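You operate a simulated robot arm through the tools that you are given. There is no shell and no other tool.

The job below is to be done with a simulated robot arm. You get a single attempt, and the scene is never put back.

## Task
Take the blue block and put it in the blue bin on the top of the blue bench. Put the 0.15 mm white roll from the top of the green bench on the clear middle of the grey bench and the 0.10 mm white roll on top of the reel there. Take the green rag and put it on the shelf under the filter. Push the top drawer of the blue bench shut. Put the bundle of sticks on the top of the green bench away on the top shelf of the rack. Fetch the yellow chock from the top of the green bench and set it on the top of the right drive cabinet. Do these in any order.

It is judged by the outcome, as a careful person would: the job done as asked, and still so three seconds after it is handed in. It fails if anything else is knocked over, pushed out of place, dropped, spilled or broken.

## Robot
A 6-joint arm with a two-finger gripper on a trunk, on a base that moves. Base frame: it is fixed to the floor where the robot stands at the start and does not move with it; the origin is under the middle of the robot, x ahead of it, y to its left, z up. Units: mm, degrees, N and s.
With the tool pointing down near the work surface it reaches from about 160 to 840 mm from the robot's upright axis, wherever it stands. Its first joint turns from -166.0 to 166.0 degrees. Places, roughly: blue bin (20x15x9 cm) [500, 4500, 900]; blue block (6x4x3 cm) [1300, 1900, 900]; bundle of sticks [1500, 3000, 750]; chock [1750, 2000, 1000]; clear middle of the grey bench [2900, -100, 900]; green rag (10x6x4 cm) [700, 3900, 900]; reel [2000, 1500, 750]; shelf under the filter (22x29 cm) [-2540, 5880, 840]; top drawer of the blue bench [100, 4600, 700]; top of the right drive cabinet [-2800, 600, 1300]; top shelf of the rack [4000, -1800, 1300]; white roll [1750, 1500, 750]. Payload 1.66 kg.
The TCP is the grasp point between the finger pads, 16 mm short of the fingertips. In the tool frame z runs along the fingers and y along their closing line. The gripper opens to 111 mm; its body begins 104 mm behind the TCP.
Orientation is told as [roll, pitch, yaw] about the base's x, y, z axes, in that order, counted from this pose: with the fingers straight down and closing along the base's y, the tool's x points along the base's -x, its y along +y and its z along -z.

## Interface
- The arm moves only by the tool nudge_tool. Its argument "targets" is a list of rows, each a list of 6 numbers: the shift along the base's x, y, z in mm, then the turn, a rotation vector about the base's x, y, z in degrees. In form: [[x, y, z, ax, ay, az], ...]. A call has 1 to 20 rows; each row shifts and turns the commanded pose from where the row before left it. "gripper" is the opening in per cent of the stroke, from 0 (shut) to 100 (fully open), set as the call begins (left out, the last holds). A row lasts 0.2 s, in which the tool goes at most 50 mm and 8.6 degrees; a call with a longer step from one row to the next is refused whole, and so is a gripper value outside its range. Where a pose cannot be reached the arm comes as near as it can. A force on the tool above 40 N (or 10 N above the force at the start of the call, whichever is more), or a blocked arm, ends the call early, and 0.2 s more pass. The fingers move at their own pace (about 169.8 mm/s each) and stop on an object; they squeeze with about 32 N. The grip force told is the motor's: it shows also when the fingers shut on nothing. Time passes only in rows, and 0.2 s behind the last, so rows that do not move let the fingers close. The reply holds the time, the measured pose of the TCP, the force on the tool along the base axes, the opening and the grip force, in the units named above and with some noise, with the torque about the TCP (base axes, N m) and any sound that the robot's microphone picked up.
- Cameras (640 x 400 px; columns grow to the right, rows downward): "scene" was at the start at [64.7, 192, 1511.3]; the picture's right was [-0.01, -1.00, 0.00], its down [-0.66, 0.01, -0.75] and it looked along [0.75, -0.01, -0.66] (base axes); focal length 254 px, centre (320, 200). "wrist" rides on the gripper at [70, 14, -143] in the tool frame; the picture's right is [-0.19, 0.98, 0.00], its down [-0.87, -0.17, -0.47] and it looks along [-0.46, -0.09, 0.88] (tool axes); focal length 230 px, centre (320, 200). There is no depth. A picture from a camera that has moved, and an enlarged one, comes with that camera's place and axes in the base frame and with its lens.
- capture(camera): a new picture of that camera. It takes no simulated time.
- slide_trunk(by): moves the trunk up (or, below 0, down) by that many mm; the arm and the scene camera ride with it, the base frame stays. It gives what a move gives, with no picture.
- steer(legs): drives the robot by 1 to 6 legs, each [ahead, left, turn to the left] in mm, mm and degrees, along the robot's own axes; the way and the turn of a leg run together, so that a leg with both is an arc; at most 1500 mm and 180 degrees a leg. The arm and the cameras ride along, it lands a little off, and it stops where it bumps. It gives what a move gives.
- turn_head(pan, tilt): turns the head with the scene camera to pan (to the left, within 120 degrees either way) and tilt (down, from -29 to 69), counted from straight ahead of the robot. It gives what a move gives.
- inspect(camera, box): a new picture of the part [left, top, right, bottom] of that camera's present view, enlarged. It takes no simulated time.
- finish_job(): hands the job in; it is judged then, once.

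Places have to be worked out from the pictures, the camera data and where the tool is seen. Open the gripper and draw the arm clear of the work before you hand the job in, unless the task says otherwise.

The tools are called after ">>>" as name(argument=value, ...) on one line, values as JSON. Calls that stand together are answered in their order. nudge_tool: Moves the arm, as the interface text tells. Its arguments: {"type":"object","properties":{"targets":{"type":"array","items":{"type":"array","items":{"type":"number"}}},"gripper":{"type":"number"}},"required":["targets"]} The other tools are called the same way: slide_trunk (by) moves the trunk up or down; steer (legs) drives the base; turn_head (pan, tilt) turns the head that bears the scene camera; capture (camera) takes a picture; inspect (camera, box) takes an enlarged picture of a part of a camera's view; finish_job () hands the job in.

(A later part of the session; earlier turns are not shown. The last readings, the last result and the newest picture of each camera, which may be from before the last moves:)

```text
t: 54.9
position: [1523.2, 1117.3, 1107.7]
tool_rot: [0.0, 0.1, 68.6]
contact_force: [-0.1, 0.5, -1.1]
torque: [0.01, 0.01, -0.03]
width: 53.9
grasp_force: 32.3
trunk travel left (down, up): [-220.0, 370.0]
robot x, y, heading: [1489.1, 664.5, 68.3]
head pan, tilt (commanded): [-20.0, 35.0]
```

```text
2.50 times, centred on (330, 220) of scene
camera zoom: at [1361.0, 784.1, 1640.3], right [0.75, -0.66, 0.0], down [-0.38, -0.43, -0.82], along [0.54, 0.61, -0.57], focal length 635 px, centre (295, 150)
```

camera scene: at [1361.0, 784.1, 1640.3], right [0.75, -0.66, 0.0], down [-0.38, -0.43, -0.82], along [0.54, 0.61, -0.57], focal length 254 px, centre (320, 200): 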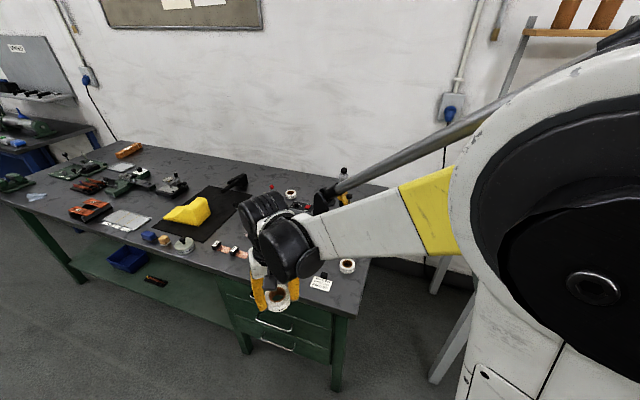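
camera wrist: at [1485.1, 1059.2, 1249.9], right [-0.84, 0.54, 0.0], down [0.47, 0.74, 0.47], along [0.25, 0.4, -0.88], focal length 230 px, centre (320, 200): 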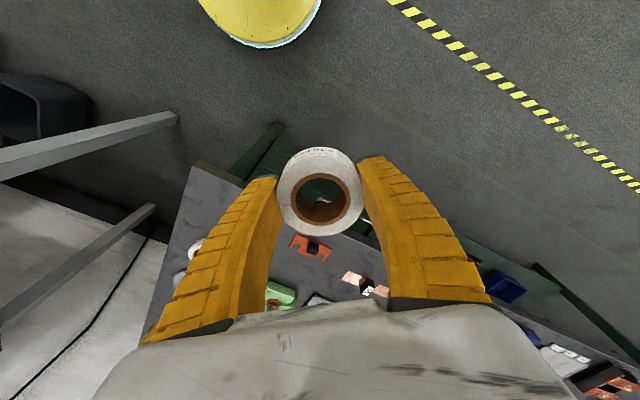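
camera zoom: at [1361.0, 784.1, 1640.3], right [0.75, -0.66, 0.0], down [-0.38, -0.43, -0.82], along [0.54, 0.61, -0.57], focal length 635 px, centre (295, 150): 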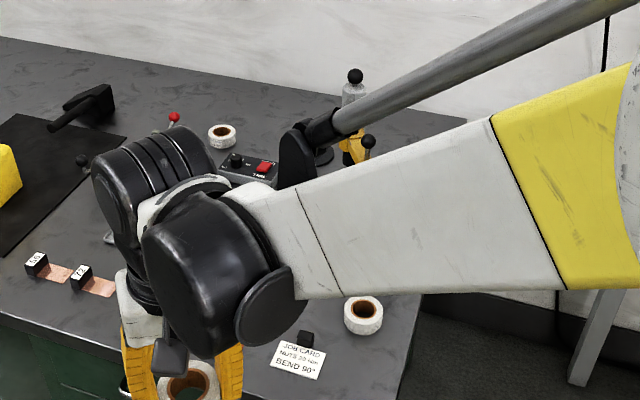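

The ball on the stand's hanging tool is at about (2082,1447,1114), and its post top at about z 1022. I raise the roll another 60 mm for safety and then drive to the bench's right-front corner, keeping the 40° heading.

>>> nudge_tool(targets=[[0, 0, 30, 0, 0, 0], [0, 0, 30, 0, 0, 0]])

>>> steer(legs=[[290, -245, 0]])

>>> turn_head(pan=0, tilt=50)

>>> capture(camera="scene")

>>> capture(camera="wrist")

```text
t: 55.5
position: [1524.2, 1117.6, 1168.3]
tool_rot: [-0.1, 0.1, 68.7]
contact_force: [0.3, 0.0, -1.3]
torque: [-0.02, 0.0, -0.05]
width: 54.2
grasp_force: 31.7
trunk travel left (down, up): [-220.0, 370.0]
robot x, y, heading: [1483.7, 662.7, 68.4]
head pan, tilt (commanded): [-20.0, 35.0]
```

```text
t: 57.9
position: [1859.3, 1296.3, 1167.6]
tool_rot: [0.0, 0.0, 68.6]
contact_force: [0.2, 0.8, -0.2]
torque: [-0.03, 0.05, 0.0]
width: 54.0
grasp_force: 32.2
trunk travel left (down, up): [-220.0, 370.0]
robot x, y, heading: [1819.1, 841.5, 68.4]
head pan, tilt (commanded): [-20.0, 35.0]
```

```text
t: 58.7
position: [1858.4, 1297.2, 1167.1]
tool_rot: [-0.1, 0.0, 68.6]
contact_force: [-0.8, -0.9, -0.6]
torque: [0.03, 0.03, 0.0]
width: 54.0
grasp_force: 32.0
trunk travel left (down, up): [-220.0, 370.0]
robot x, y, heading: [1819.1, 841.3, 68.6]
head pan, tilt (commanded): [0.0, 50.0]
```

```text
taken
camera scene: at [1665.0, 968.5, 1618.7], right [0.93, -0.37, 0.0], down [-0.28, -0.71, -0.64], along [0.24, 0.6, -0.77], focal length 254 px, centre (320, 200)
```

scene: 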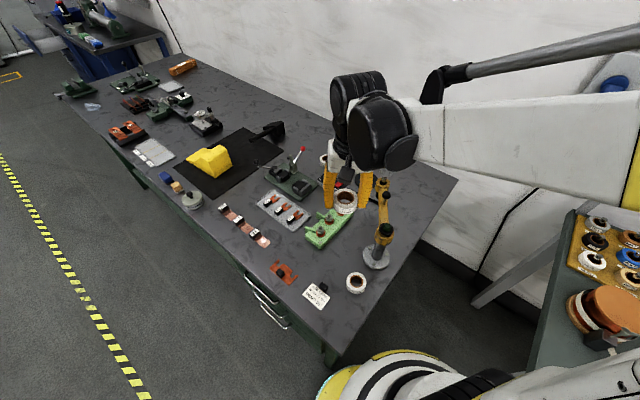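

```text
taken
camera wrist: at [1819.3, 1238.2, 1309.9], right [-0.84, 0.54, 0.0], down [0.47, 0.74, 0.47], along [0.25, 0.4, -0.88], focal length 230 px, centre (320, 200)
```

wrist: 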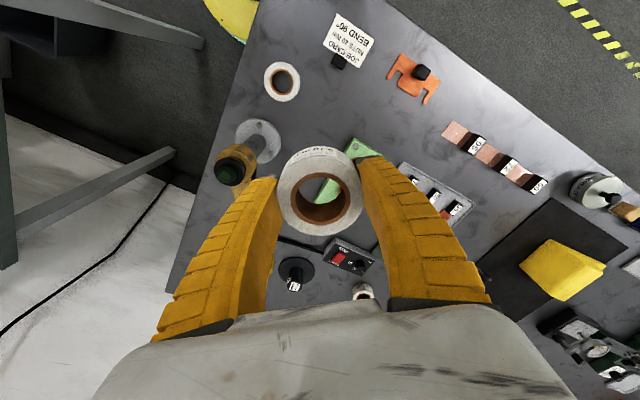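

Good view from the corner. I zoom in on the reel and stand in both cameras to pin down their positions.

>>> inspect(camera="wrist", box=[260, 240, 340, 310])

>>> inspect(camera="scene", box=[300, 130, 460, 300])

```text
5.71 times, centred on (300, 275) of wrist
camera zoom: at [1819.3, 1238.2, 1309.9], right [-0.84, 0.54, 0.0], down [0.47, 0.74, 0.47], along [0.25, 0.4, -0.88], focal length 1315 px, centre (434, -229)
```

zoom: 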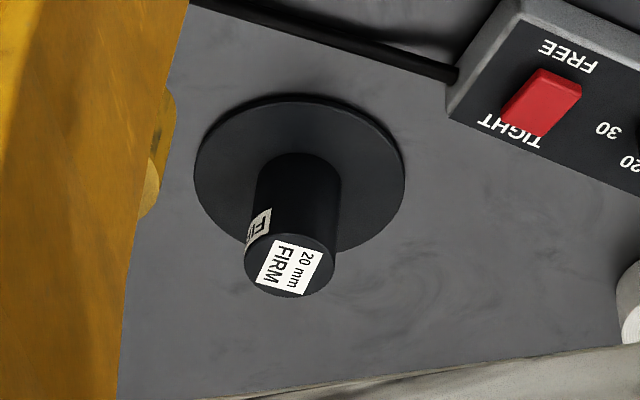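

```text
2.35 times, centred on (380, 215) of scene
camera zoom: at [1665.0, 968.5, 1618.7], right [0.93, -0.37, 0.0], down [-0.28, -0.71, -0.64], along [0.24, 0.6, -0.77], focal length 597 px, centre (179, 165)
```

zoom: 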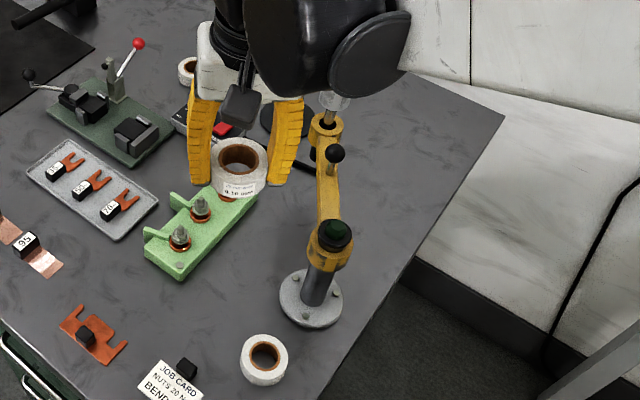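

Reel hub top refined to about (2117,1591,908). I'll set the roll on a clear patch at about (1823,1309) and regrip it with the tool leaning 20° forward, so the wrist stays clear of the stand at the reel. First I go above the patch.

>>> nudge_tool(targets=[[-35.5, 12, 0, 0, 0, 0], [0, 0, -45, 0, 0, 0], [0, 0, -45, 0, 0, 0], [0, 0, -45, 0, 0, 0], [0, 0, -45, 0, 0, 0], [0, 0, -20, 0, 0, 0], [0, 0, 0, 0, 0, 0]])

>>> capture(camera="wrist")

>>> capture(camera="scene")

```text
t: 60.3
position: [1822.9, 1308.3, 966.4]
tool_rot: [0.0, 0.0, 68.6]
contact_force: [0.5, 0.2, -1.9]
torque: [0.0, -0.06, 0.0]
width: 53.6
grasp_force: 31.8
trunk travel left (down, up): [-220.0, 370.0]
robot x, y, heading: [1818.8, 842.8, 68.4]
head pan, tilt (commanded): [0.0, 50.0]
```

```text
taken
camera wrist: at [1784.0, 1250.1, 1109.3], right [-0.84, 0.54, 0.0], down [0.47, 0.74, 0.47], along [0.25, 0.4, -0.88], focal length 230 px, centre (320, 200)
```

wrist: 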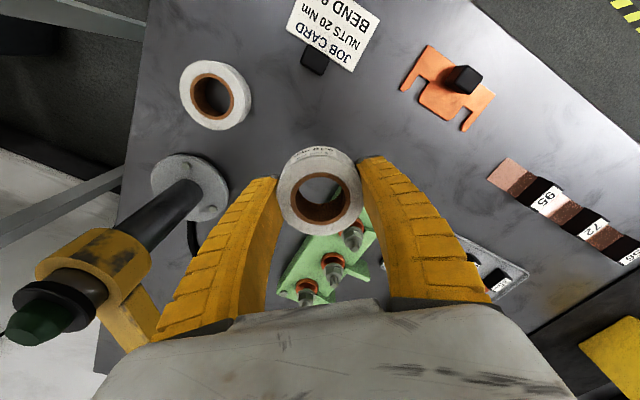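

```text
taken
camera scene: at [1664.9, 968.4, 1618.7], right [0.93, -0.37, 0.0], down [-0.28, -0.71, -0.64], along [0.24, 0.6, -0.77], focal length 254 px, centre (320, 200)
```

scene: 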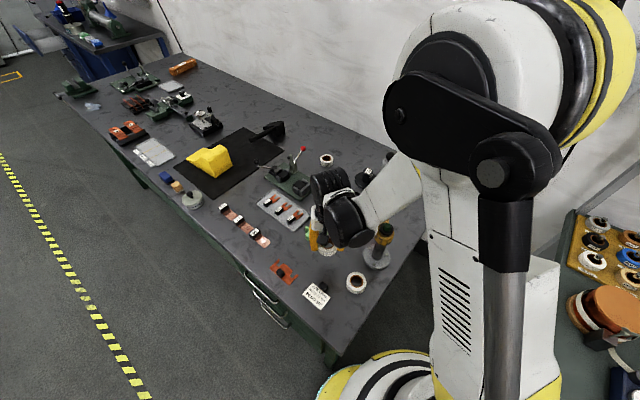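

The landing patch is clear on all sides. I shift 12 mm toward the front and lower the roll to the bench.

>>> nudge_tool(targets=[[-4.4, -11.2, -40, 0, 0, 0], [0, 0, -35, 0, 0, 0], [0, 0, -15, 0, 0, 0], [0, 0, -4, 0, 0, 0], [0, 0, -2, 0, 0, 0], [0, 0, -2, 0, 0, 0], [0, 0, 0, 0, 0, 0]])

```text
t: 61.9
position: [1816.8, 1320.5, 894.7]
tool_rot: [-0.1, 0.1, 68.6]
contact_force: [0.7, 0.3, -0.4]
torque: [0.02, -0.03, 0.0]
width: 53.5
grasp_force: 31.8
out of reach, approached as far as the arm can: row 2, 3, 5
trunk travel left (down, up): [-220.0, 370.0]
robot x, y, heading: [1820.8, 843.5, 68.6]
head pan, tilt (commanded): [0.0, 50.0]
```

The arm ran out of downward reach this close in because the trunk is raised. I lift the arm 110 mm, then lower the trunk by the same amount to regain reach.

>>> nudge_tool(targets=[[0, 0, 40, 0, 0, 0], [0, 0, 40, 0, 0, 0], [0, 0, 30, 0, 0, 0]])

>>> slide_trunk(by=-100)

```text
t: 62.7
position: [1818.6, 1318.7, 1004.9]
tool_rot: [0.0, 0.0, 68.7]
contact_force: [-0.3, -0.2, -0.2]
torque: [0.0, 0.0, 0.01]
width: 53.5
grasp_force: 32.0
trunk travel left (down, up): [-220.0, 370.0]
robot x, y, heading: [1823.2, 841.4, 68.4]
head pan, tilt (commanded): [0.0, 50.0]
```

```text
t: 64.1
position: [1818.0, 1320.3, 904.5]
tool_rot: [-0.2, 0.0, 68.7]
contact_force: [-1.0, -0.1, -0.1]
torque: [0.02, 0.02, 0.01]
width: 53.1
grasp_force: 32.2
trunk travel left (down, up): [-120.0, 470.0]
robot x, y, heading: [1818.1, 844.2, 68.3]
head pan, tilt (commanded): [0.0, 50.0]
```

Trunk is down and the TCP is at z 904. I move back to (1818,1302) and lower the roll to the bench.

>>> nudge_tool(targets=[[0, -18, -10, 0, 0, 0], [0, 0, -14, 0, 0, 0], [0, 0, -6, 0, 0, 0], [0, 0, -3, 0, 0, 0], [0, 0, -2, 0, 0, 0], [0, 0, 0, 0, 0, 0]])

>>> capture(camera="wrist")

```text
t: 65.5
position: [1818.7, 1301.8, 868.4]
tool_rot: [0.0, 0.1, 68.6]
contact_force: [-1.5, -0.1, -1.3]
torque: [0.01, 0.02, 0.01]
width: 53.2
grasp_force: 32.0
trunk travel left (down, up): [-120.0, 470.0]
robot x, y, heading: [1822.7, 846.5, 68.8]
head pan, tilt (commanded): [0.0, 50.0]
```

```text
taken
camera wrist: at [1779.5, 1242.9, 1011.5], right [-0.84, 0.54, 0.0], down [0.47, 0.74, 0.47], along [0.25, 0.4, -0.88], focal length 230 px, centre (320, 200)
```

wrist: 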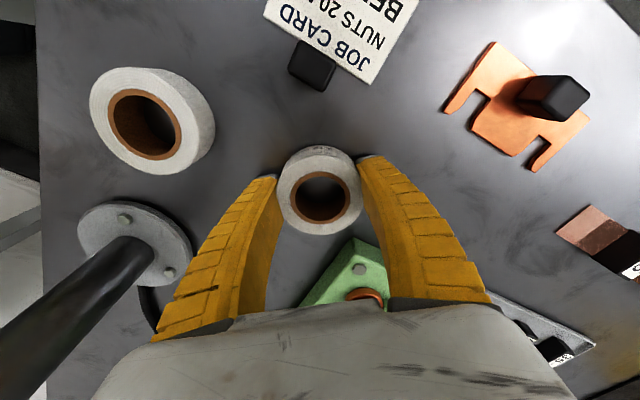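

No contact yet; I lower in 1 mm steps until the roll touches.

>>> nudge_tool(targets=[[0, 0, -1, 0, 0, 0], [0, 0, -1, 0, 0, 0], [0, 0, 0, 0, 0, 0]])

```text
t: 66.3
position: [1817.1, 1300.7, 865.9]
tool_rot: [0.1, 0.0, 68.5]
contact_force: [1.5, 2.0, 10.5]
torque: [0.33, -0.11, -0.02]
width: 53.9
grasp_force: 31.8
trunk travel left (down, up): [-120.0, 470.0]
robot x, y, heading: [1821.7, 839.8, 68.7]
head pan, tilt (commanded): [0.0, 50.0]
```

Contact at 10.5 N, the roll is on the bench. I open the fingers to 80 mm and then rise.

>>> nudge_tool(targets=[[0, 0, 0, 0, 0, 0], [0, 0, 0, 0, 0, 0]], gripper=74)

>>> nudge_tool(targets=[[0, 0, 20, 0, 0, 0], [0, 0, 40, 0, 0, 0]])

>>> capture(camera="wrist")

```text
t: 66.9
position: [1818.2, 1302.4, 867.5]
tool_rot: [0.0, 0.1, 68.6]
contact_force: [0.3, 0.4, -0.9]
torque: [-0.01, 0.0, 0.01]
width: 83.2
grasp_force: 1.1
trunk travel left (down, up): [-120.0, 470.0]
robot x, y, heading: [1820.4, 844.5, 68.6]
head pan, tilt (commanded): [0.0, 50.0]
```

```text
t: 67.5
position: [1817.8, 1300.7, 927.3]
tool_rot: [0.0, -0.1, 68.6]
contact_force: [0.4, 0.3, 0.5]
torque: [0.03, 0.05, 0.02]
width: 83.2
grasp_force: 1.1
trunk travel left (down, up): [-120.0, 470.0]
robot x, y, heading: [1818.0, 843.2, 68.3]
head pan, tilt (commanded): [0.0, 50.0]
```

```text
taken
camera wrist: at [1780.1, 1241.5, 1069.7], right [-0.84, 0.54, 0.0], down [0.47, 0.74, 0.47], along [0.25, 0.4, -0.88], focal length 230 px, centre (320, 200)
```

wrist: 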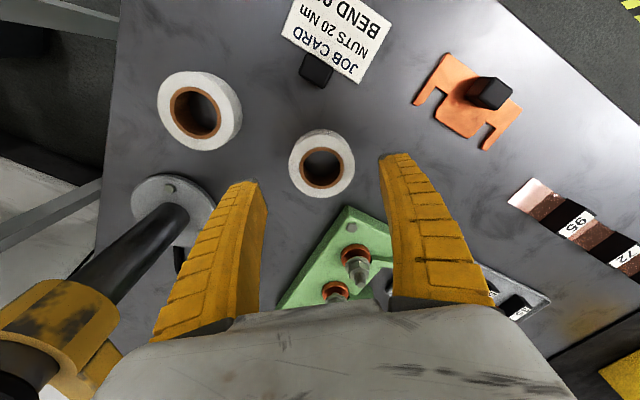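

The roll stands freely. I zoom in to measure its center precisely before regripping with a tilt.

>>> inspect(camera="wrist", box=[270, 110, 380, 210])

>>> inspect(camera="wrist", box=[140, 50, 260, 170])

```text
4.00 times, centred on (325, 160) of wrist
camera zoom: at [1780.1, 1241.5, 1069.7], right [-0.84, 0.54, 0.0], down [0.47, 0.74, 0.47], along [0.25, 0.4, -0.88], focal length 920 px, centre (300, 360)
```

zoom: 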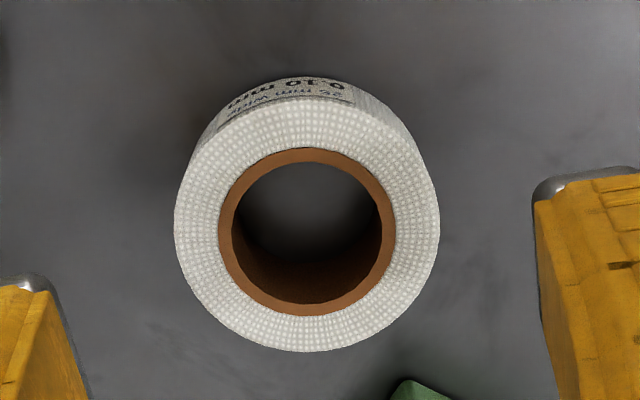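

```text
3.33 times, centred on (200, 110) of wrist
camera zoom: at [1780.1, 1241.5, 1069.7], right [-0.84, 0.54, 0.0], down [0.47, 0.74, 0.47], along [0.25, 0.4, -0.88], focal length 767 px, centre (720, 500)
```

zoom: 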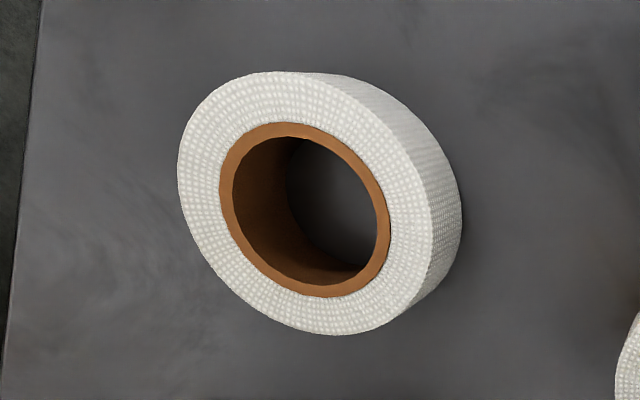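

Roll center is within 2 mm of the TCP axis. Now I lean the tool 20° forward about the finger-closing axis and take a look before descending.

>>> nudge_tool(targets=[[0, 0, 0, -6.2, 2.43, 0], [0, 0, 0, -6.2, 2.43, 0], [0, 0, 0, -6.2, 2.43, 0], [0, 0, 0, 0, 0, 0]])

>>> capture(camera="wrist")

>>> capture(camera="scene")

```text
t: 68.5
position: [1818.2, 1302.4, 926.7]
tool_rot: [-0.1, 19.9, 68.4]
contact_force: [0.1, 1.7, 0.0]
torque: [-0.03, -0.01, -0.01]
width: 83.4
grasp_force: 0.5
trunk travel left (down, up): [-120.0, 470.0]
robot x, y, heading: [1819.7, 841.1, 68.6]
head pan, tilt (commanded): [0.0, 50.0]
```

```text
taken
camera wrist: at [1799.0, 1291.9, 1084.7], right [-0.85, 0.53, -0.07], down [0.51, 0.85, 0.15], along [0.13, 0.09, -0.99], focal length 230 px, centre (320, 200)
```

wrist: 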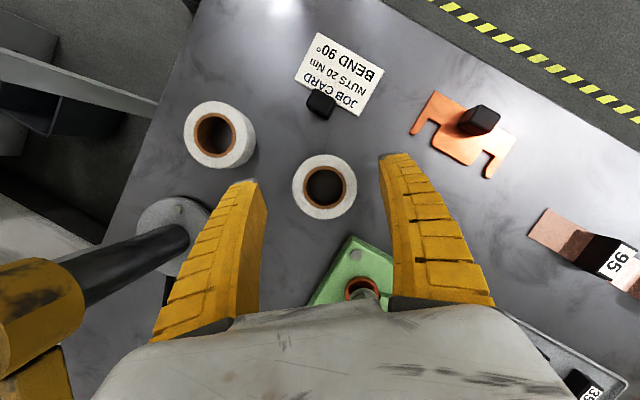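

```text
taken
camera scene: at [1664.9, 968.6, 1518.6], right [0.93, -0.37, 0.0], down [-0.28, -0.71, -0.64], along [0.24, 0.6, -0.77], focal length 254 px, centre (320, 200)
```

scene: 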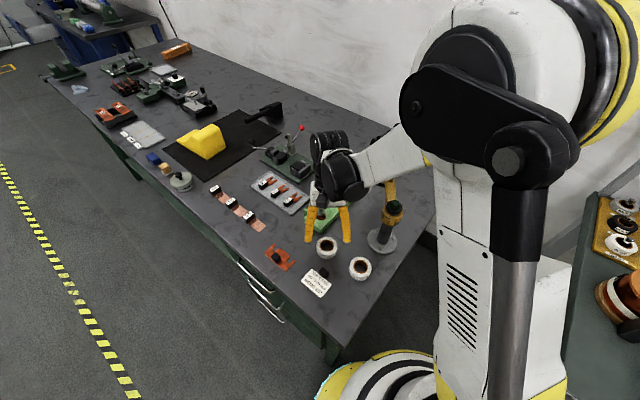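

The tilt is right (20° forward) and the roll sits between the fingers. I descend to about z 870.

>>> nudge_tool(targets=[[0, 0, -25, 0, 0, 0], [0, 0, -20, 0, 0, 0], [0, 0, -8, 0, 0, 0], [0, 0, -3, 0, 0, 0], [0, 0, 0, 0, 0, 0]])

>>> capture(camera="wrist")

```text
t: 69.7
position: [1818.1, 1301.3, 870.3]
tool_rot: [0.0, 20.0, 68.6]
contact_force: [0.7, 1.1, 0.3]
torque: [-0.01, -0.01, 0.0]
width: 83.8
grasp_force: 1.0
trunk travel left (down, up): [-120.0, 470.0]
robot x, y, heading: [1822.9, 840.5, 68.5]
head pan, tilt (commanded): [0.0, 50.0]
```

```text
taken
camera wrist: at [1798.4, 1292.3, 1028.4], right [-0.85, 0.53, -0.07], down [0.51, 0.85, 0.15], along [0.13, 0.09, -0.99], focal length 230 px, centre (320, 200)
```

wrist: 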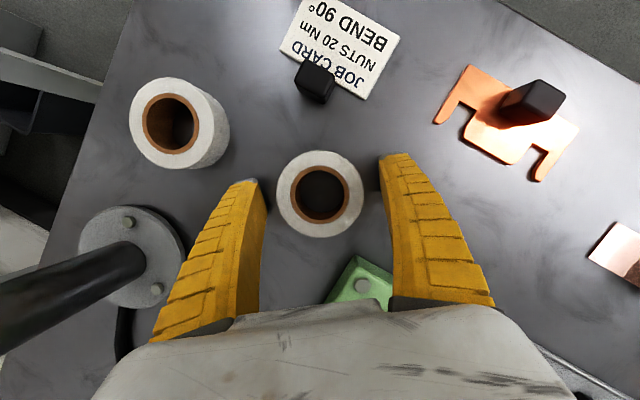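

The roll is centered on the TCP. I close the gripper on it.

>>> nudge_tool(targets=[[0, 0, 0, 0, 0, 0], [0, 0, 0, 0, 0, 0], [0, 0, 0, 0, 0, 0]], gripper=0)

>>> nudge_tool(targets=[[0, 0, 15, 0, 0, 0], [0, 0, 30, 0, 0, 0], [0, 0, 45, 0, 0, 0], [0, 0, 45, 0, 0, 0], [0, 0, 0, 0, 0, 0]])

>>> capture(camera="wrist")

```text
t: 70.5
position: [1818.2, 1301.0, 871.0]
tool_rot: [-0.1, 19.9, 68.7]
contact_force: [-0.3, 4.9, 13.2]
torque: [0.45, -0.15, 0.06]
width: 55.3
grasp_force: 32.0
trunk travel left (down, up): [-120.0, 470.0]
robot x, y, heading: [1819.9, 843.1, 68.5]
head pan, tilt (commanded): [0.0, 50.0]
```

```text
t: 71.7
position: [1817.3, 1300.0, 1004.7]
tool_rot: [0.1, 20.0, 68.5]
contact_force: [0.0, -0.1, -0.4]
torque: [-0.01, 0.01, 0.01]
width: 52.4
grasp_force: 32.1
trunk travel left (down, up): [-120.0, 470.0]
robot x, y, heading: [1825.6, 844.1, 68.1]
head pan, tilt (commanded): [0.0, 50.0]
```

```text
taken
camera wrist: at [1798.8, 1291.2, 1163.0], right [-0.85, 0.53, -0.07], down [0.51, 0.85, 0.15], along [0.13, 0.09, -0.99], focal length 230 px, centre (320, 200)
```

wrist: 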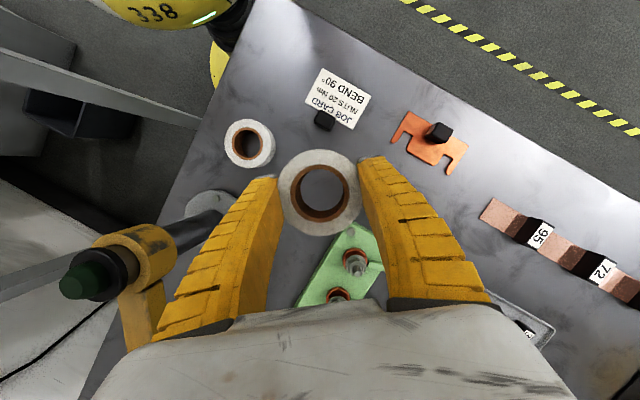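

Held with the roll flat relative to the world. I carry it around the left side of the stand at z≈1065, turning the tool yaw to 56°, and stop short of the reel to look.

>>> nudge_tool(targets=[[3, 37.5, 15, 0, 0, 0], [3, 37.5, 15, 0, 0, 0], [3, 37.5, 15, 0, 0, 0], [4, 37.5, 15, 0, 0, 0], [17.5, 35, 0, 0, 0, -6.3], [17.5, 35, 0, 0, 0, -6.3], [17.5, 35, 0, 0, 0, 0], [17.5, 35, 0, 0, 0, 0], [33, 3, 0, 0, 0, 0], [33, 3, 0, 0, 0, 0], [33, 3, 0, 0, 0, 0], [0, 0, 0, 0, 0, 0]])

>>> capture(camera="wrist")

>>> capture(camera="scene")

```text
t: 74.3
position: [1991.1, 1571.1, 1060.2]
tool_rot: [0.1, 20.1, 55.9]
contact_force: [0.9, -0.5, -0.3]
torque: [-0.02, -0.03, -0.01]
width: 52.4
grasp_force: 32.3
out of reach, approached as far as the arm can: row 8, 10, 11
trunk travel left (down, up): [-120.0, 470.0]
robot x, y, heading: [1818.6, 841.3, 68.5]
head pan, tilt (commanded): [0.0, 50.0]
```

```text
taken
camera wrist: at [1969.3, 1566.9, 1218.0], right [-0.71, 0.7, -0.07], down [0.68, 0.71, 0.15], along [0.15, 0.06, -0.99], focal length 230 px, centre (320, 200)
```

wrist: 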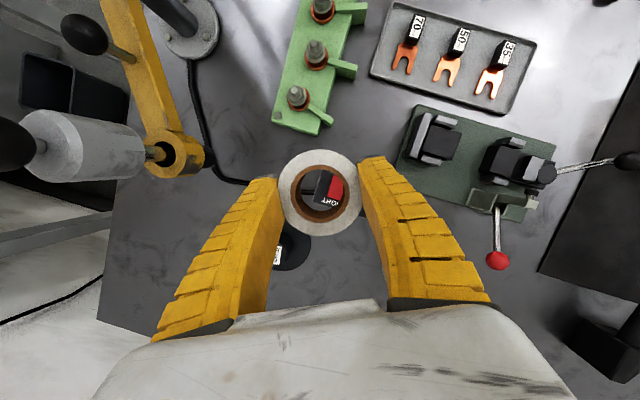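

```text
taken
camera scene: at [1664.4, 968.6, 1518.6], right [0.93, -0.37, 0.0], down [-0.28, -0.71, -0.64], along [0.23, 0.6, -0.77], focal length 254 px, centre (320, 200)
```

scene: 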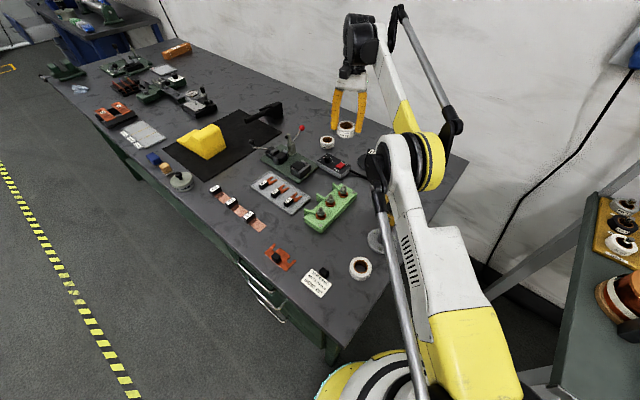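

The arm is stretched out here (reach limit with the tilt). Raising the trunk 100 mm and edging the base 40 mm nearer along the bench normal will give the needed reach with safe clearance.

>>> slide_trunk(by=100)

>>> steer(legs=[[30.6, -25.8, 0]])

```text
t: 75.6
position: [1991.2, 1572.9, 1161.0]
tool_rot: [0.0, 20.0, 55.8]
contact_force: [0.0, -0.6, -0.8]
torque: [0.01, -0.01, 0.0]
width: 52.3
grasp_force: 31.4
trunk travel left (down, up): [-220.0, 370.0]
robot x, y, heading: [1818.9, 844.4, 68.3]
head pan, tilt (commanded): [0.0, 50.0]
```

```text
t: 76.5
position: [2027.7, 1590.1, 1160.1]
tool_rot: [0.1, 20.0, 55.9]
contact_force: [-0.4, 0.5, -0.3]
torque: [-0.01, 0.03, -0.03]
width: 51.9
grasp_force: 32.5
trunk travel left (down, up): [-220.0, 370.0]
robot x, y, heading: [1854.2, 865.5, 68.4]
head pan, tilt (commanded): [0.0, 50.0]
```

TCP is now at (2028,1590,1160). I lower and move over the reel, stopping about 50 mm above the hub to check alignment.

>>> nudge_tool(targets=[[0, 0, -45, 0, 0, 0], [0, 0, -45, 0, 0, 0], [30, 0, -20, 0, 0, 0], [30, 0, -20, 0, 0, 0], [29, 1, -20, 0, 0, 0], [0, 0, -25, 0, 0, 0], [0, 0, 0, 0, 0, 0]])

>>> capture(camera="wrist")

>>> capture(camera="scene")

```text
t: 78.1
position: [2110.6, 1581.3, 985.7]
tool_rot: [0.0, 19.8, 55.9]
contact_force: [0.0, 0.1, -0.2]
torque: [-0.03, 0.03, 0.0]
width: 52.3
grasp_force: 32.1
out of reach, approached as far as the arm can: row 5
trunk travel left (down, up): [-220.0, 370.0]
robot x, y, heading: [1857.6, 862.9, 68.6]
head pan, tilt (commanded): [0.0, 50.0]
```

```text
taken
camera wrist: at [2089.9, 1575.7, 1143.2], right [-0.71, 0.7, -0.06], down [0.68, 0.71, 0.15], along [0.15, 0.06, -0.99], focal length 230 px, centre (320, 200)
```

wrist: 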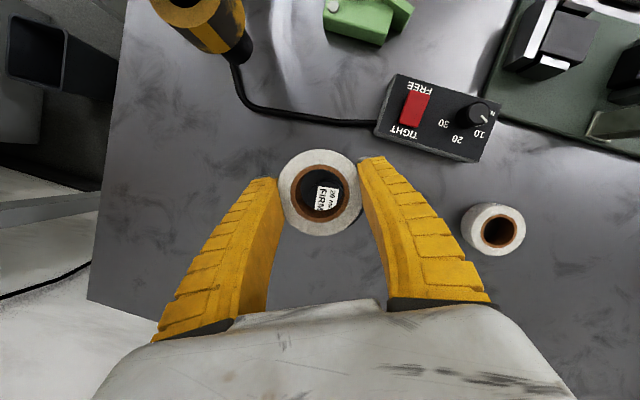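

```text
taken
camera scene: at [1700.2, 987.4, 1618.6], right [0.93, -0.37, 0.0], down [-0.28, -0.71, -0.64], along [0.24, 0.6, -0.77], focal length 254 px, centre (320, 200)
```

scene: 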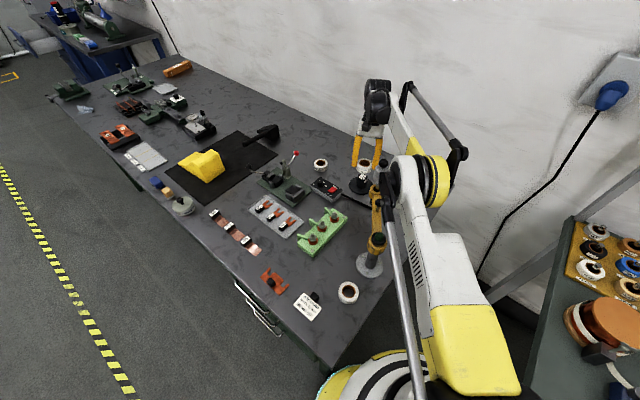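

The hub's top label shows through the roll's hole. I zoom to measure the remaining misalignment.

>>> inspect(camera="wrist", box=[270, 140, 370, 250])

>>> inspect(camera="scene", box=[330, 70, 470, 270])

```text
3.64 times, centred on (320, 195) of wrist
camera zoom: at [2089.9, 1575.7, 1143.2], right [-0.71, 0.7, -0.06], down [0.68, 0.71, 0.15], along [0.15, 0.06, -0.99], focal length 837 px, centre (320, 218)
```

zoom: 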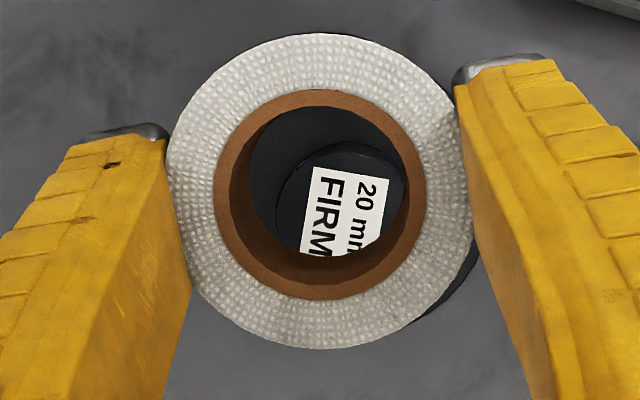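

```text
2.00 times, centred on (400, 170) of scene
camera zoom: at [1700.2, 987.4, 1618.6], right [0.93, -0.37, 0.0], down [-0.28, -0.71, -0.64], along [0.24, 0.6, -0.77], focal length 508 px, centre (160, 260)
```

zoom: 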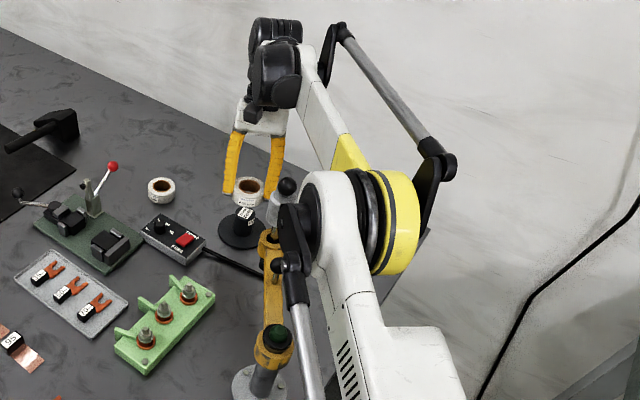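

The hub center is 14 mm further along the lean direction, at about (2118.6,1593). I move there while lowering 20 mm.

>>> nudge_tool(targets=[[0, 0, -15, 0, 0, 0], [4, 6, -5, 0, 0, 0], [4, 6, 0, 0, 0, 0], [0, 0, 0, 0, 0, 0]])

>>> inspect(camera="wrist", box=[270, 140, 370, 250])

```text
t: 79.1
position: [2113.8, 1577.2, 970.2]
tool_rot: [0.1, 20.0, 55.8]
contact_force: [-0.7, -0.1, -0.1]
torque: [0.01, 0.02, -0.02]
width: 52.1
grasp_force: 32.1
out of reach, approached as far as the arm can: row 1, 2, 3
trunk travel left (down, up): [-220.0, 370.0]
robot x, y, heading: [1852.2, 864.2, 68.4]
head pan, tilt (commanded): [0.0, 50.0]
```

```text
3.64 times, centred on (320, 195) of wrist
camera zoom: at [2092.1, 1572.2, 1126.6], right [-0.71, 0.7, -0.06], down [0.68, 0.71, 0.15], along [0.15, 0.06, -0.99], focal length 837 px, centre (320, 218)
```

zoom: 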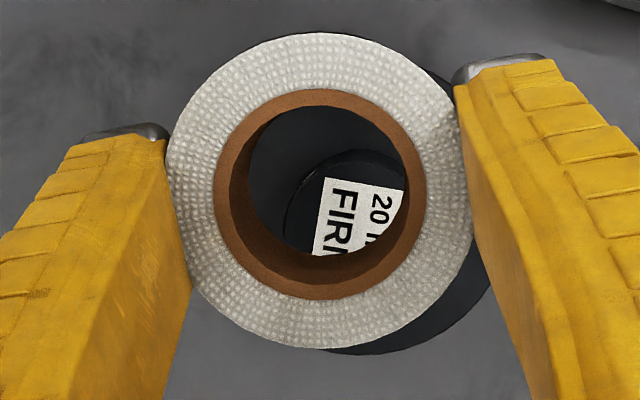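

Still 14 mm short: the reach limit is about 758 mm with this lean. Before edging the base closer I look down to check the clearance between my body and the bench corners.

>>> turn_head(pan=-15, tilt=69)

>>> capture(camera="scene")

>>> turn_head(pan=-75, tilt=55)

>>> capture(camera="scene")

```text
t: 79.9
position: [2113.1, 1577.4, 969.4]
tool_rot: [-0.1, 19.8, 55.9]
contact_force: [0.3, 0.2, -1.5]
torque: [0.0, -0.03, 0.0]
width: 52.4
grasp_force: 31.7
trunk travel left (down, up): [-220.0, 370.0]
robot x, y, heading: [1857.1, 859.7, 68.8]
head pan, tilt (commanded): [-15.0, 68.8]
```

```text
taken
camera scene: at [1705.4, 960.8, 1596.7], right [0.8, -0.59, 0.0], down [-0.55, -0.75, -0.36], along [0.22, 0.29, -0.93], focal length 254 px, centre (320, 200)
```

scene: 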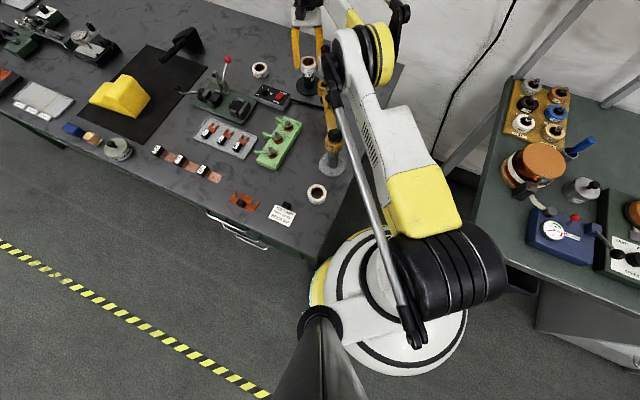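

```text
t: 81.2
position: [2114.0, 1577.4, 969.7]
tool_rot: [0.1, 20.0, 55.8]
contact_force: [0.8, 1.2, -1.0]
torque: [0.01, 0.01, -0.03]
width: 52.2
grasp_force: 32.0
trunk travel left (down, up): [-220.0, 370.0]
robot x, y, heading: [1858.2, 863.2, 68.6]
head pan, tilt (commanded): [-75.0, 55.0]
```

```text
taken
camera scene: at [1743.8, 907.8, 1612.1], right [-0.11, -0.99, 0.0], down [-0.81, 0.09, -0.57], along [0.57, -0.06, -0.82], focal length 254 px, centre (320, 200)
```

scene: 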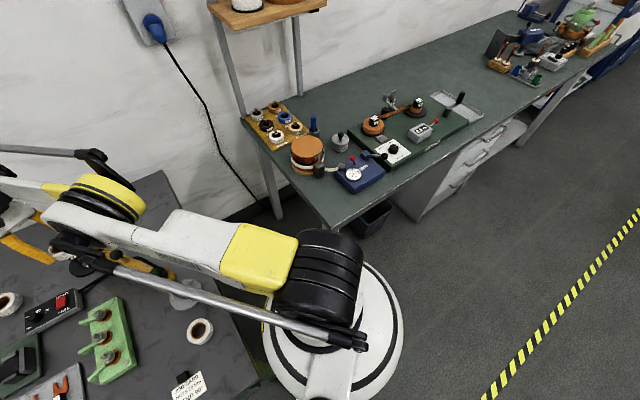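

The green bench's side is about 225 mm from my axis laterally and the grey bench corner about 284 mm, so a further 45 mm along the bench normal is safe. I edge the base in.

>>> steer(legs=[[34.4, -29, 0]])

>>> turn_head(pan=0, tilt=50)

>>> nudge_tool(targets=[[-15, -3, 0, 0, 0, 0], [-15, -3, 0, 0, 0, 0], [0, 0, 0, 0, 0, 0]])

>>> inspect(camera="wrist", box=[270, 140, 370, 250])

```text
t: 82.1
position: [2153.3, 1599.3, 969.0]
tool_rot: [0.0, 19.8, 55.9]
contact_force: [0.0, 1.0, -1.9]
torque: [-0.01, 0.02, -0.04]
width: 52.0
grasp_force: 32.1
trunk travel left (down, up): [-220.0, 370.0]
robot x, y, heading: [1895.9, 885.6, 68.6]
head pan, tilt (commanded): [-75.0, 55.0]
```

```text
t: 83.6
position: [2152.3, 1599.4, 968.9]
tool_rot: [-0.1, 19.9, 55.9]
contact_force: [0.4, -0.6, 0.1]
torque: [-0.01, 0.0, -0.03]
width: 52.0
grasp_force: 32.3
trunk travel left (down, up): [-220.0, 370.0]
robot x, y, heading: [1897.2, 882.6, 68.5]
head pan, tilt (commanded): [0.0, 50.0]
```

```text
t: 84.4
position: [2122.7, 1592.7, 969.8]
tool_rot: [0.0, 20.0, 55.9]
contact_force: [-0.9, 0.1, -0.2]
torque: [-0.02, 0.01, 0.02]
width: 52.3
grasp_force: 31.7
trunk travel left (down, up): [-220.0, 370.0]
robot x, y, heading: [1897.3, 882.7, 68.4]
head pan, tilt (commanded): [0.0, 50.0]
```

```text
3.64 times, centred on (320, 195) of wrist
camera zoom: at [2101.7, 1587.6, 1126.8], right [-0.71, 0.7, -0.06], down [0.68, 0.71, 0.15], along [0.15, 0.06, -0.99], focal length 837 px, centre (320, 218)
```

zoom: 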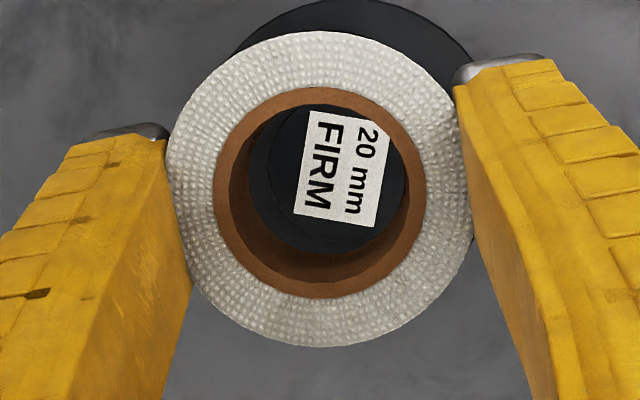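

Now the hub is within 3 mm of the roll's axis. I correct by (-2,+2) and lower until just above the expected contact height.

>>> nudge_tool(targets=[[-2, 2.3, -10, 0, 0, 0], [0, 0, -12, 0, 0, 0], [0, 0, -8, 0, 0, 0], [0, 0, -4, 0, 0, 0], [0, 0, 0, 0, 0, 0]])

>>> inspect(camera="wrist", box=[270, 140, 370, 250])

>>> capture(camera="scene")

```text
t: 85.6
position: [2120.6, 1595.4, 935.5]
tool_rot: [0.0, 19.9, 55.8]
contact_force: [0.4, -0.6, -0.9]
torque: [-0.01, -0.02, -0.01]
width: 52.3
grasp_force: 31.9
trunk travel left (down, up): [-220.0, 370.0]
robot x, y, heading: [1894.2, 882.0, 68.4]
head pan, tilt (commanded): [0.0, 50.0]
```

```text
3.64 times, centred on (320, 195) of wrist
camera zoom: at [2099.4, 1589.5, 1092.6], right [-0.71, 0.7, -0.06], down [0.68, 0.71, 0.15], along [0.15, 0.06, -0.99], focal length 837 px, centre (320, 218)
```

zoom: 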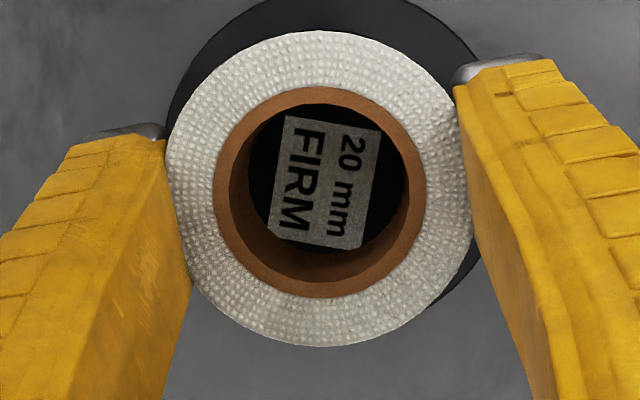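

```text
taken
camera scene: at [1739.6, 1008.9, 1618.6], right [0.93, -0.37, 0.0], down [-0.28, -0.71, -0.64], along [0.24, 0.6, -0.77], focal length 254 px, centre (320, 200)
```

scene: 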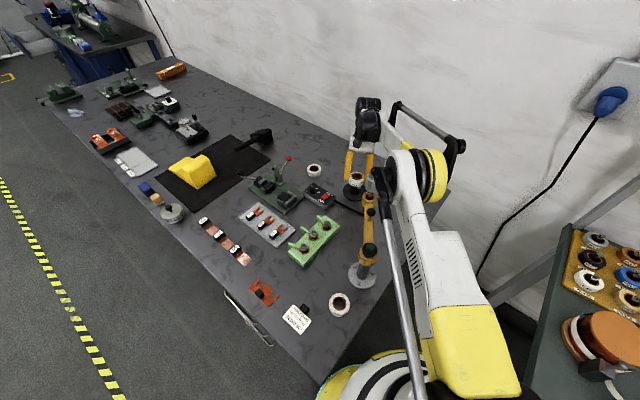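

Alignment is now within a millimeter. I lower in small steps until the roll rests on the hub.

>>> nudge_tool(targets=[[0, 0, -2, 0, 0, 0], [0, 0, -1, 0, 0, 0], [0, 0, -1, 0, 0, 0], [0, 0, 0, 0, 0, 0]])

```text
t: 86.6
position: [2121.8, 1594.6, 931.3]
tool_rot: [-0.1, 19.8, 55.8]
contact_force: [0.4, -0.2, -0.7]
torque: [0.0, -0.01, -0.03]
width: 52.2
grasp_force: 32.2
trunk travel left (down, up): [-220.0, 370.0]
robot x, y, heading: [1900.0, 884.4, 68.5]
head pan, tilt (commanded): [0.0, 50.0]
```

No contact yet at 931.3; I continue with 1 mm steps.

>>> nudge_tool(targets=[[0, 0, -1, 0, 0, 0], [0, 0, -1, 0, 0, 0], [0, 0, -1, 0, 0, 0], [0, 0, 0, 0, 0, 0]])

```text
t: 87.6
position: [2120.9, 1595.1, 928.4]
tool_rot: [-0.1, 19.9, 56.0]
contact_force: [-0.1, 0.3, -1.1]
torque: [0.0, 0.01, 0.02]
width: 52.4
grasp_force: 31.9
trunk travel left (down, up): [-220.0, 370.0]
robot x, y, heading: [1891.9, 884.6, 68.7]
head pan, tilt (commanded): [0.0, 50.0]
```

>>> nudge_tool(targets=[[0, 0, -1, 0, 0, 0], [0, 0, -1, 0, 0, 0], [0, 0, -1, 0, 0, 0], [0, 0, 0, 0, 0, 0]])

>>> inspect(camera="scene", box=[320, 80, 460, 220])

>>> inspect(camera="wrist", box=[270, 140, 370, 250])

```text
t: 88.6
position: [2121.8, 1594.4, 926.1]
tool_rot: [-0.1, 19.9, 55.9]
contact_force: [1.6, 3.7, 8.7]
torque: [0.24, -0.19, 0.03]
width: 52.2
grasp_force: 32.1
trunk travel left (down, up): [-220.0, 370.0]
robot x, y, heading: [1893.2, 885.3, 68.5]
head pan, tilt (commanded): [0.0, 50.0]
```

```text
2.86 times, centred on (390, 150) of scene
camera zoom: at [1739.5, 1008.4, 1618.7], right [0.93, -0.37, 0.0], down [-0.28, -0.71, -0.64], along [0.24, 0.6, -0.77], focal length 726 px, centre (120, 343)
```

zoom: 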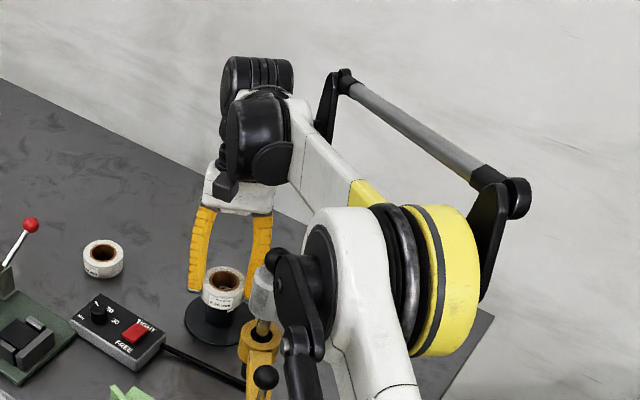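

```text
3.64 times, centred on (320, 195) of wrist
camera zoom: at [2099.3, 1589.5, 1083.6], right [-0.71, 0.7, -0.06], down [0.68, 0.71, 0.15], along [0.15, 0.06, -0.99], focal length 837 px, centre (320, 218)
```

zoom: 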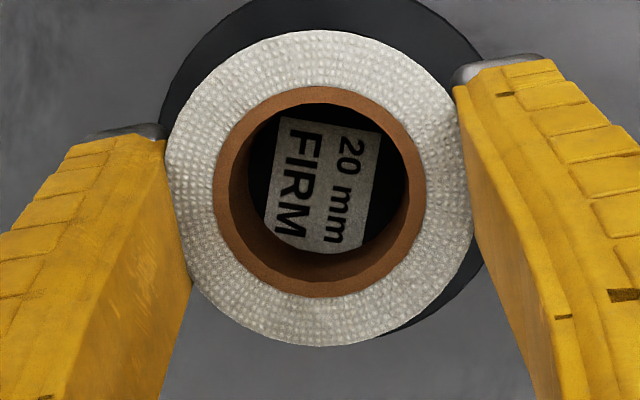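

Contact of about 9 N: the roll is seated on the hub. I open the gripper and look before withdrawing.

>>> nudge_tool(targets=[[0, 0, 0, 0, 0, 0], [0, 0, 0, 0, 0, 0], [0, 0, 0, 0, 0, 0]], gripper=74)

>>> capture(camera="wrist")

```text
t: 89.4
position: [2120.7, 1595.3, 925.6]
tool_rot: [-0.1, 19.7, 55.8]
contact_force: [0.4, 0.7, 0.0]
torque: [0.01, 0.0, 0.0]
width: 83.3
grasp_force: 0.7
trunk travel left (down, up): [-220.0, 370.0]
robot x, y, heading: [1897.0, 885.5, 68.7]
head pan, tilt (commanded): [0.0, 50.0]
```

```text
taken
camera wrist: at [2099.4, 1589.8, 1083.1], right [-0.71, 0.7, -0.06], down [0.68, 0.71, 0.15], along [0.15, 0.06, -0.99], focal length 230 px, centre (320, 200)
```

wrist: 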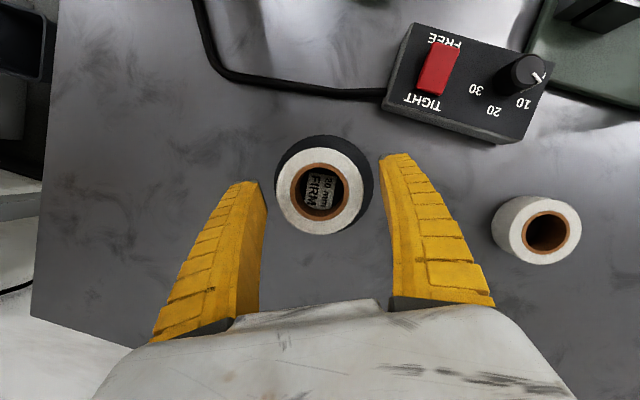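

The roll stays on the hub, freely released. I rise straight up and then retract along the left side of the stand.

>>> nudge_tool(targets=[[0, 0, 15, 0, 0, 0], [0, 0, 35, 0, 0, 0], [0, 0, 40, 0, 0, 0], [0, 0, 40, 0, 0, 0], [-30, 0, 15, 0, 0, 0], [-35, -5, 15, 0, 0, 0], [-35, -10, 15, 0, 0, 0], [-35, -10, 10, 0, 0, 0], [0, 0, 0, 0, 0, 0]])

>>> inspect(camera="scene", box=[280, 120, 440, 260])

```text
t: 91.4
position: [1986.0, 1569.7, 1111.7]
tool_rot: [-0.2, 19.6, 56.0]
contact_force: [0.7, 0.4, 0.3]
torque: [-0.02, 0.03, 0.03]
width: 83.7
grasp_force: 1.0
trunk travel left (down, up): [-220.0, 370.0]
robot x, y, heading: [1894.9, 884.2, 68.7]
head pan, tilt (commanded): [0.0, 50.0]
```

```text
2.86 times, centred on (360, 190) of scene
camera zoom: at [1740.0, 1009.1, 1618.6], right [0.93, -0.37, 0.0], down [-0.28, -0.71, -0.64], along [0.24, 0.6, -0.77], focal length 726 px, centre (206, 229)
```

zoom: 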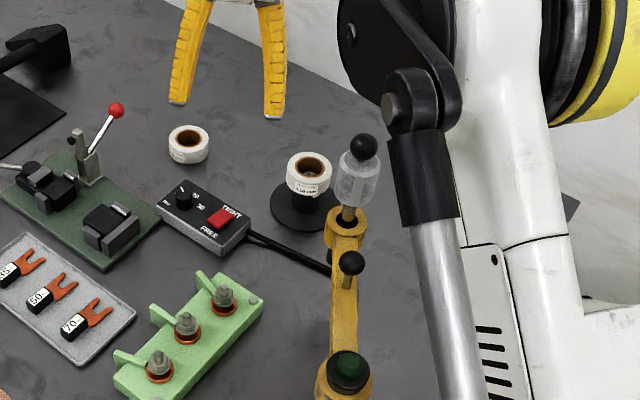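

The 0.10 roll sits squarely on the reel. Next, the unlabeled-side roll at the right (about (1870,1215)): I retract around the stand, straighten the tool, turn the yaw to 0 and hover over it.

>>> nudge_tool(targets=[[-39, -22.5, 0, 5.53, -3.73, 0], [-39, -22.5, 0, 5.53, -3.73, 0], [-39, -22.5, 0, 5.53, -3.73, 0], [-39, -22.5, 0, 0, 0, -8], [0, -45, 0, 0, 0, -8], [0, -45, 0, 0, 0, -8], [0, -45, 0, 0, 0, -8], [0, -45, 0, 0, 0, -8], [20, -42.5, 0, 0, 0, -8], [20, -42.5, 0, 0, 0, -8], [0, 0, 0, 0, 0, 0]])

>>> capture(camera="wrist")

>>> capture(camera="scene")

```text
t: 93.8
position: [1870.3, 1216.7, 1110.2]
tool_rot: [0.1, -0.2, -0.2]
contact_force: [0.0, 0.6, 0.0]
torque: [-0.01, -0.01, 0.0]
width: 83.4
grasp_force: 1.5
trunk travel left (down, up): [-220.0, 370.0]
robot x, y, heading: [1893.5, 881.7, 68.5]
head pan, tilt (commanded): [0.0, 50.0]
```

```text
taken
camera wrist: at [1800.0, 1231.3, 1252.6], right [0.19, 0.98, 0.0], down [0.86, -0.17, 0.47], along [0.47, -0.09, -0.88], focal length 230 px, centre (320, 200)
```

wrist: 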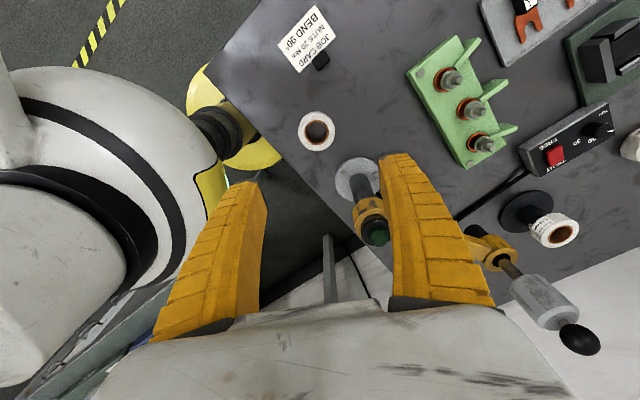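

```text
taken
camera scene: at [1739.4, 1009.6, 1618.5], right [0.93, -0.37, 0.0], down [-0.28, -0.71, -0.64], along [0.23, 0.6, -0.77], focal length 254 px, centre (320, 200)
```

scene: 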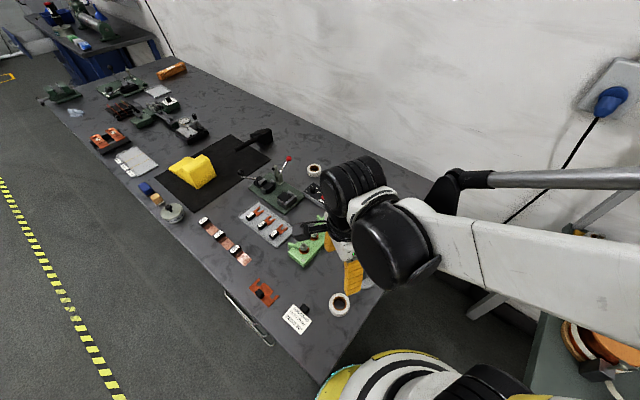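

Roll located at (1872,1212). I lower the trunk by 110 mm to regain low reach close in; everything below the open fingers is clear down to z≈1000.

>>> nudge_tool(targets=[[2, -4.8, 0, 0, 0, 0]])

>>> slide_trunk(by=-110)

>>> capture(camera="wrist")

```text
t: 94.2
position: [1872.3, 1211.3, 1109.6]
tool_rot: [0.1, -0.2, -0.1]
contact_force: [0.2, 0.2, -0.4]
torque: [0.04, 0.02, 0.02]
width: 83.4
grasp_force: 0.7
trunk travel left (down, up): [-220.0, 370.0]
robot x, y, heading: [1896.6, 885.3, 68.5]
head pan, tilt (commanded): [0.0, 50.0]
```

```text
t: 95.6
position: [1872.0, 1212.2, 999.1]
tool_rot: [0.0, -0.3, -0.1]
contact_force: [0.4, -1.0, 0.5]
torque: [0.02, -0.01, 0.01]
width: 83.4
grasp_force: 1.0
trunk travel left (down, up): [-110.0, 480.0]
robot x, y, heading: [1897.2, 881.6, 68.4]
head pan, tilt (commanded): [0.0, 50.0]
```

```text
taken
camera wrist: at [1801.8, 1225.9, 1142.6], right [0.19, 0.98, 0.0], down [0.86, -0.17, 0.47], along [0.47, -0.09, -0.88], focal length 230 px, centre (320, 200)
```

wrist: 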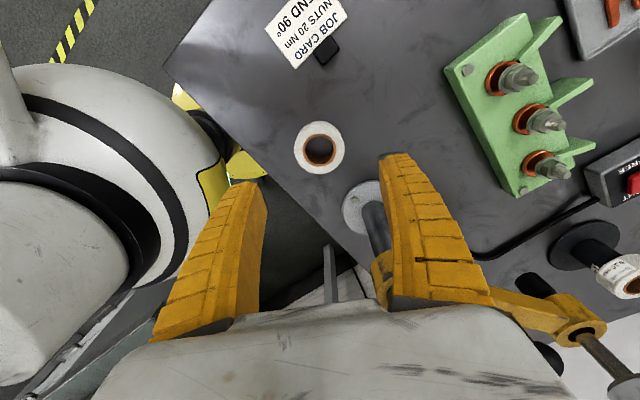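

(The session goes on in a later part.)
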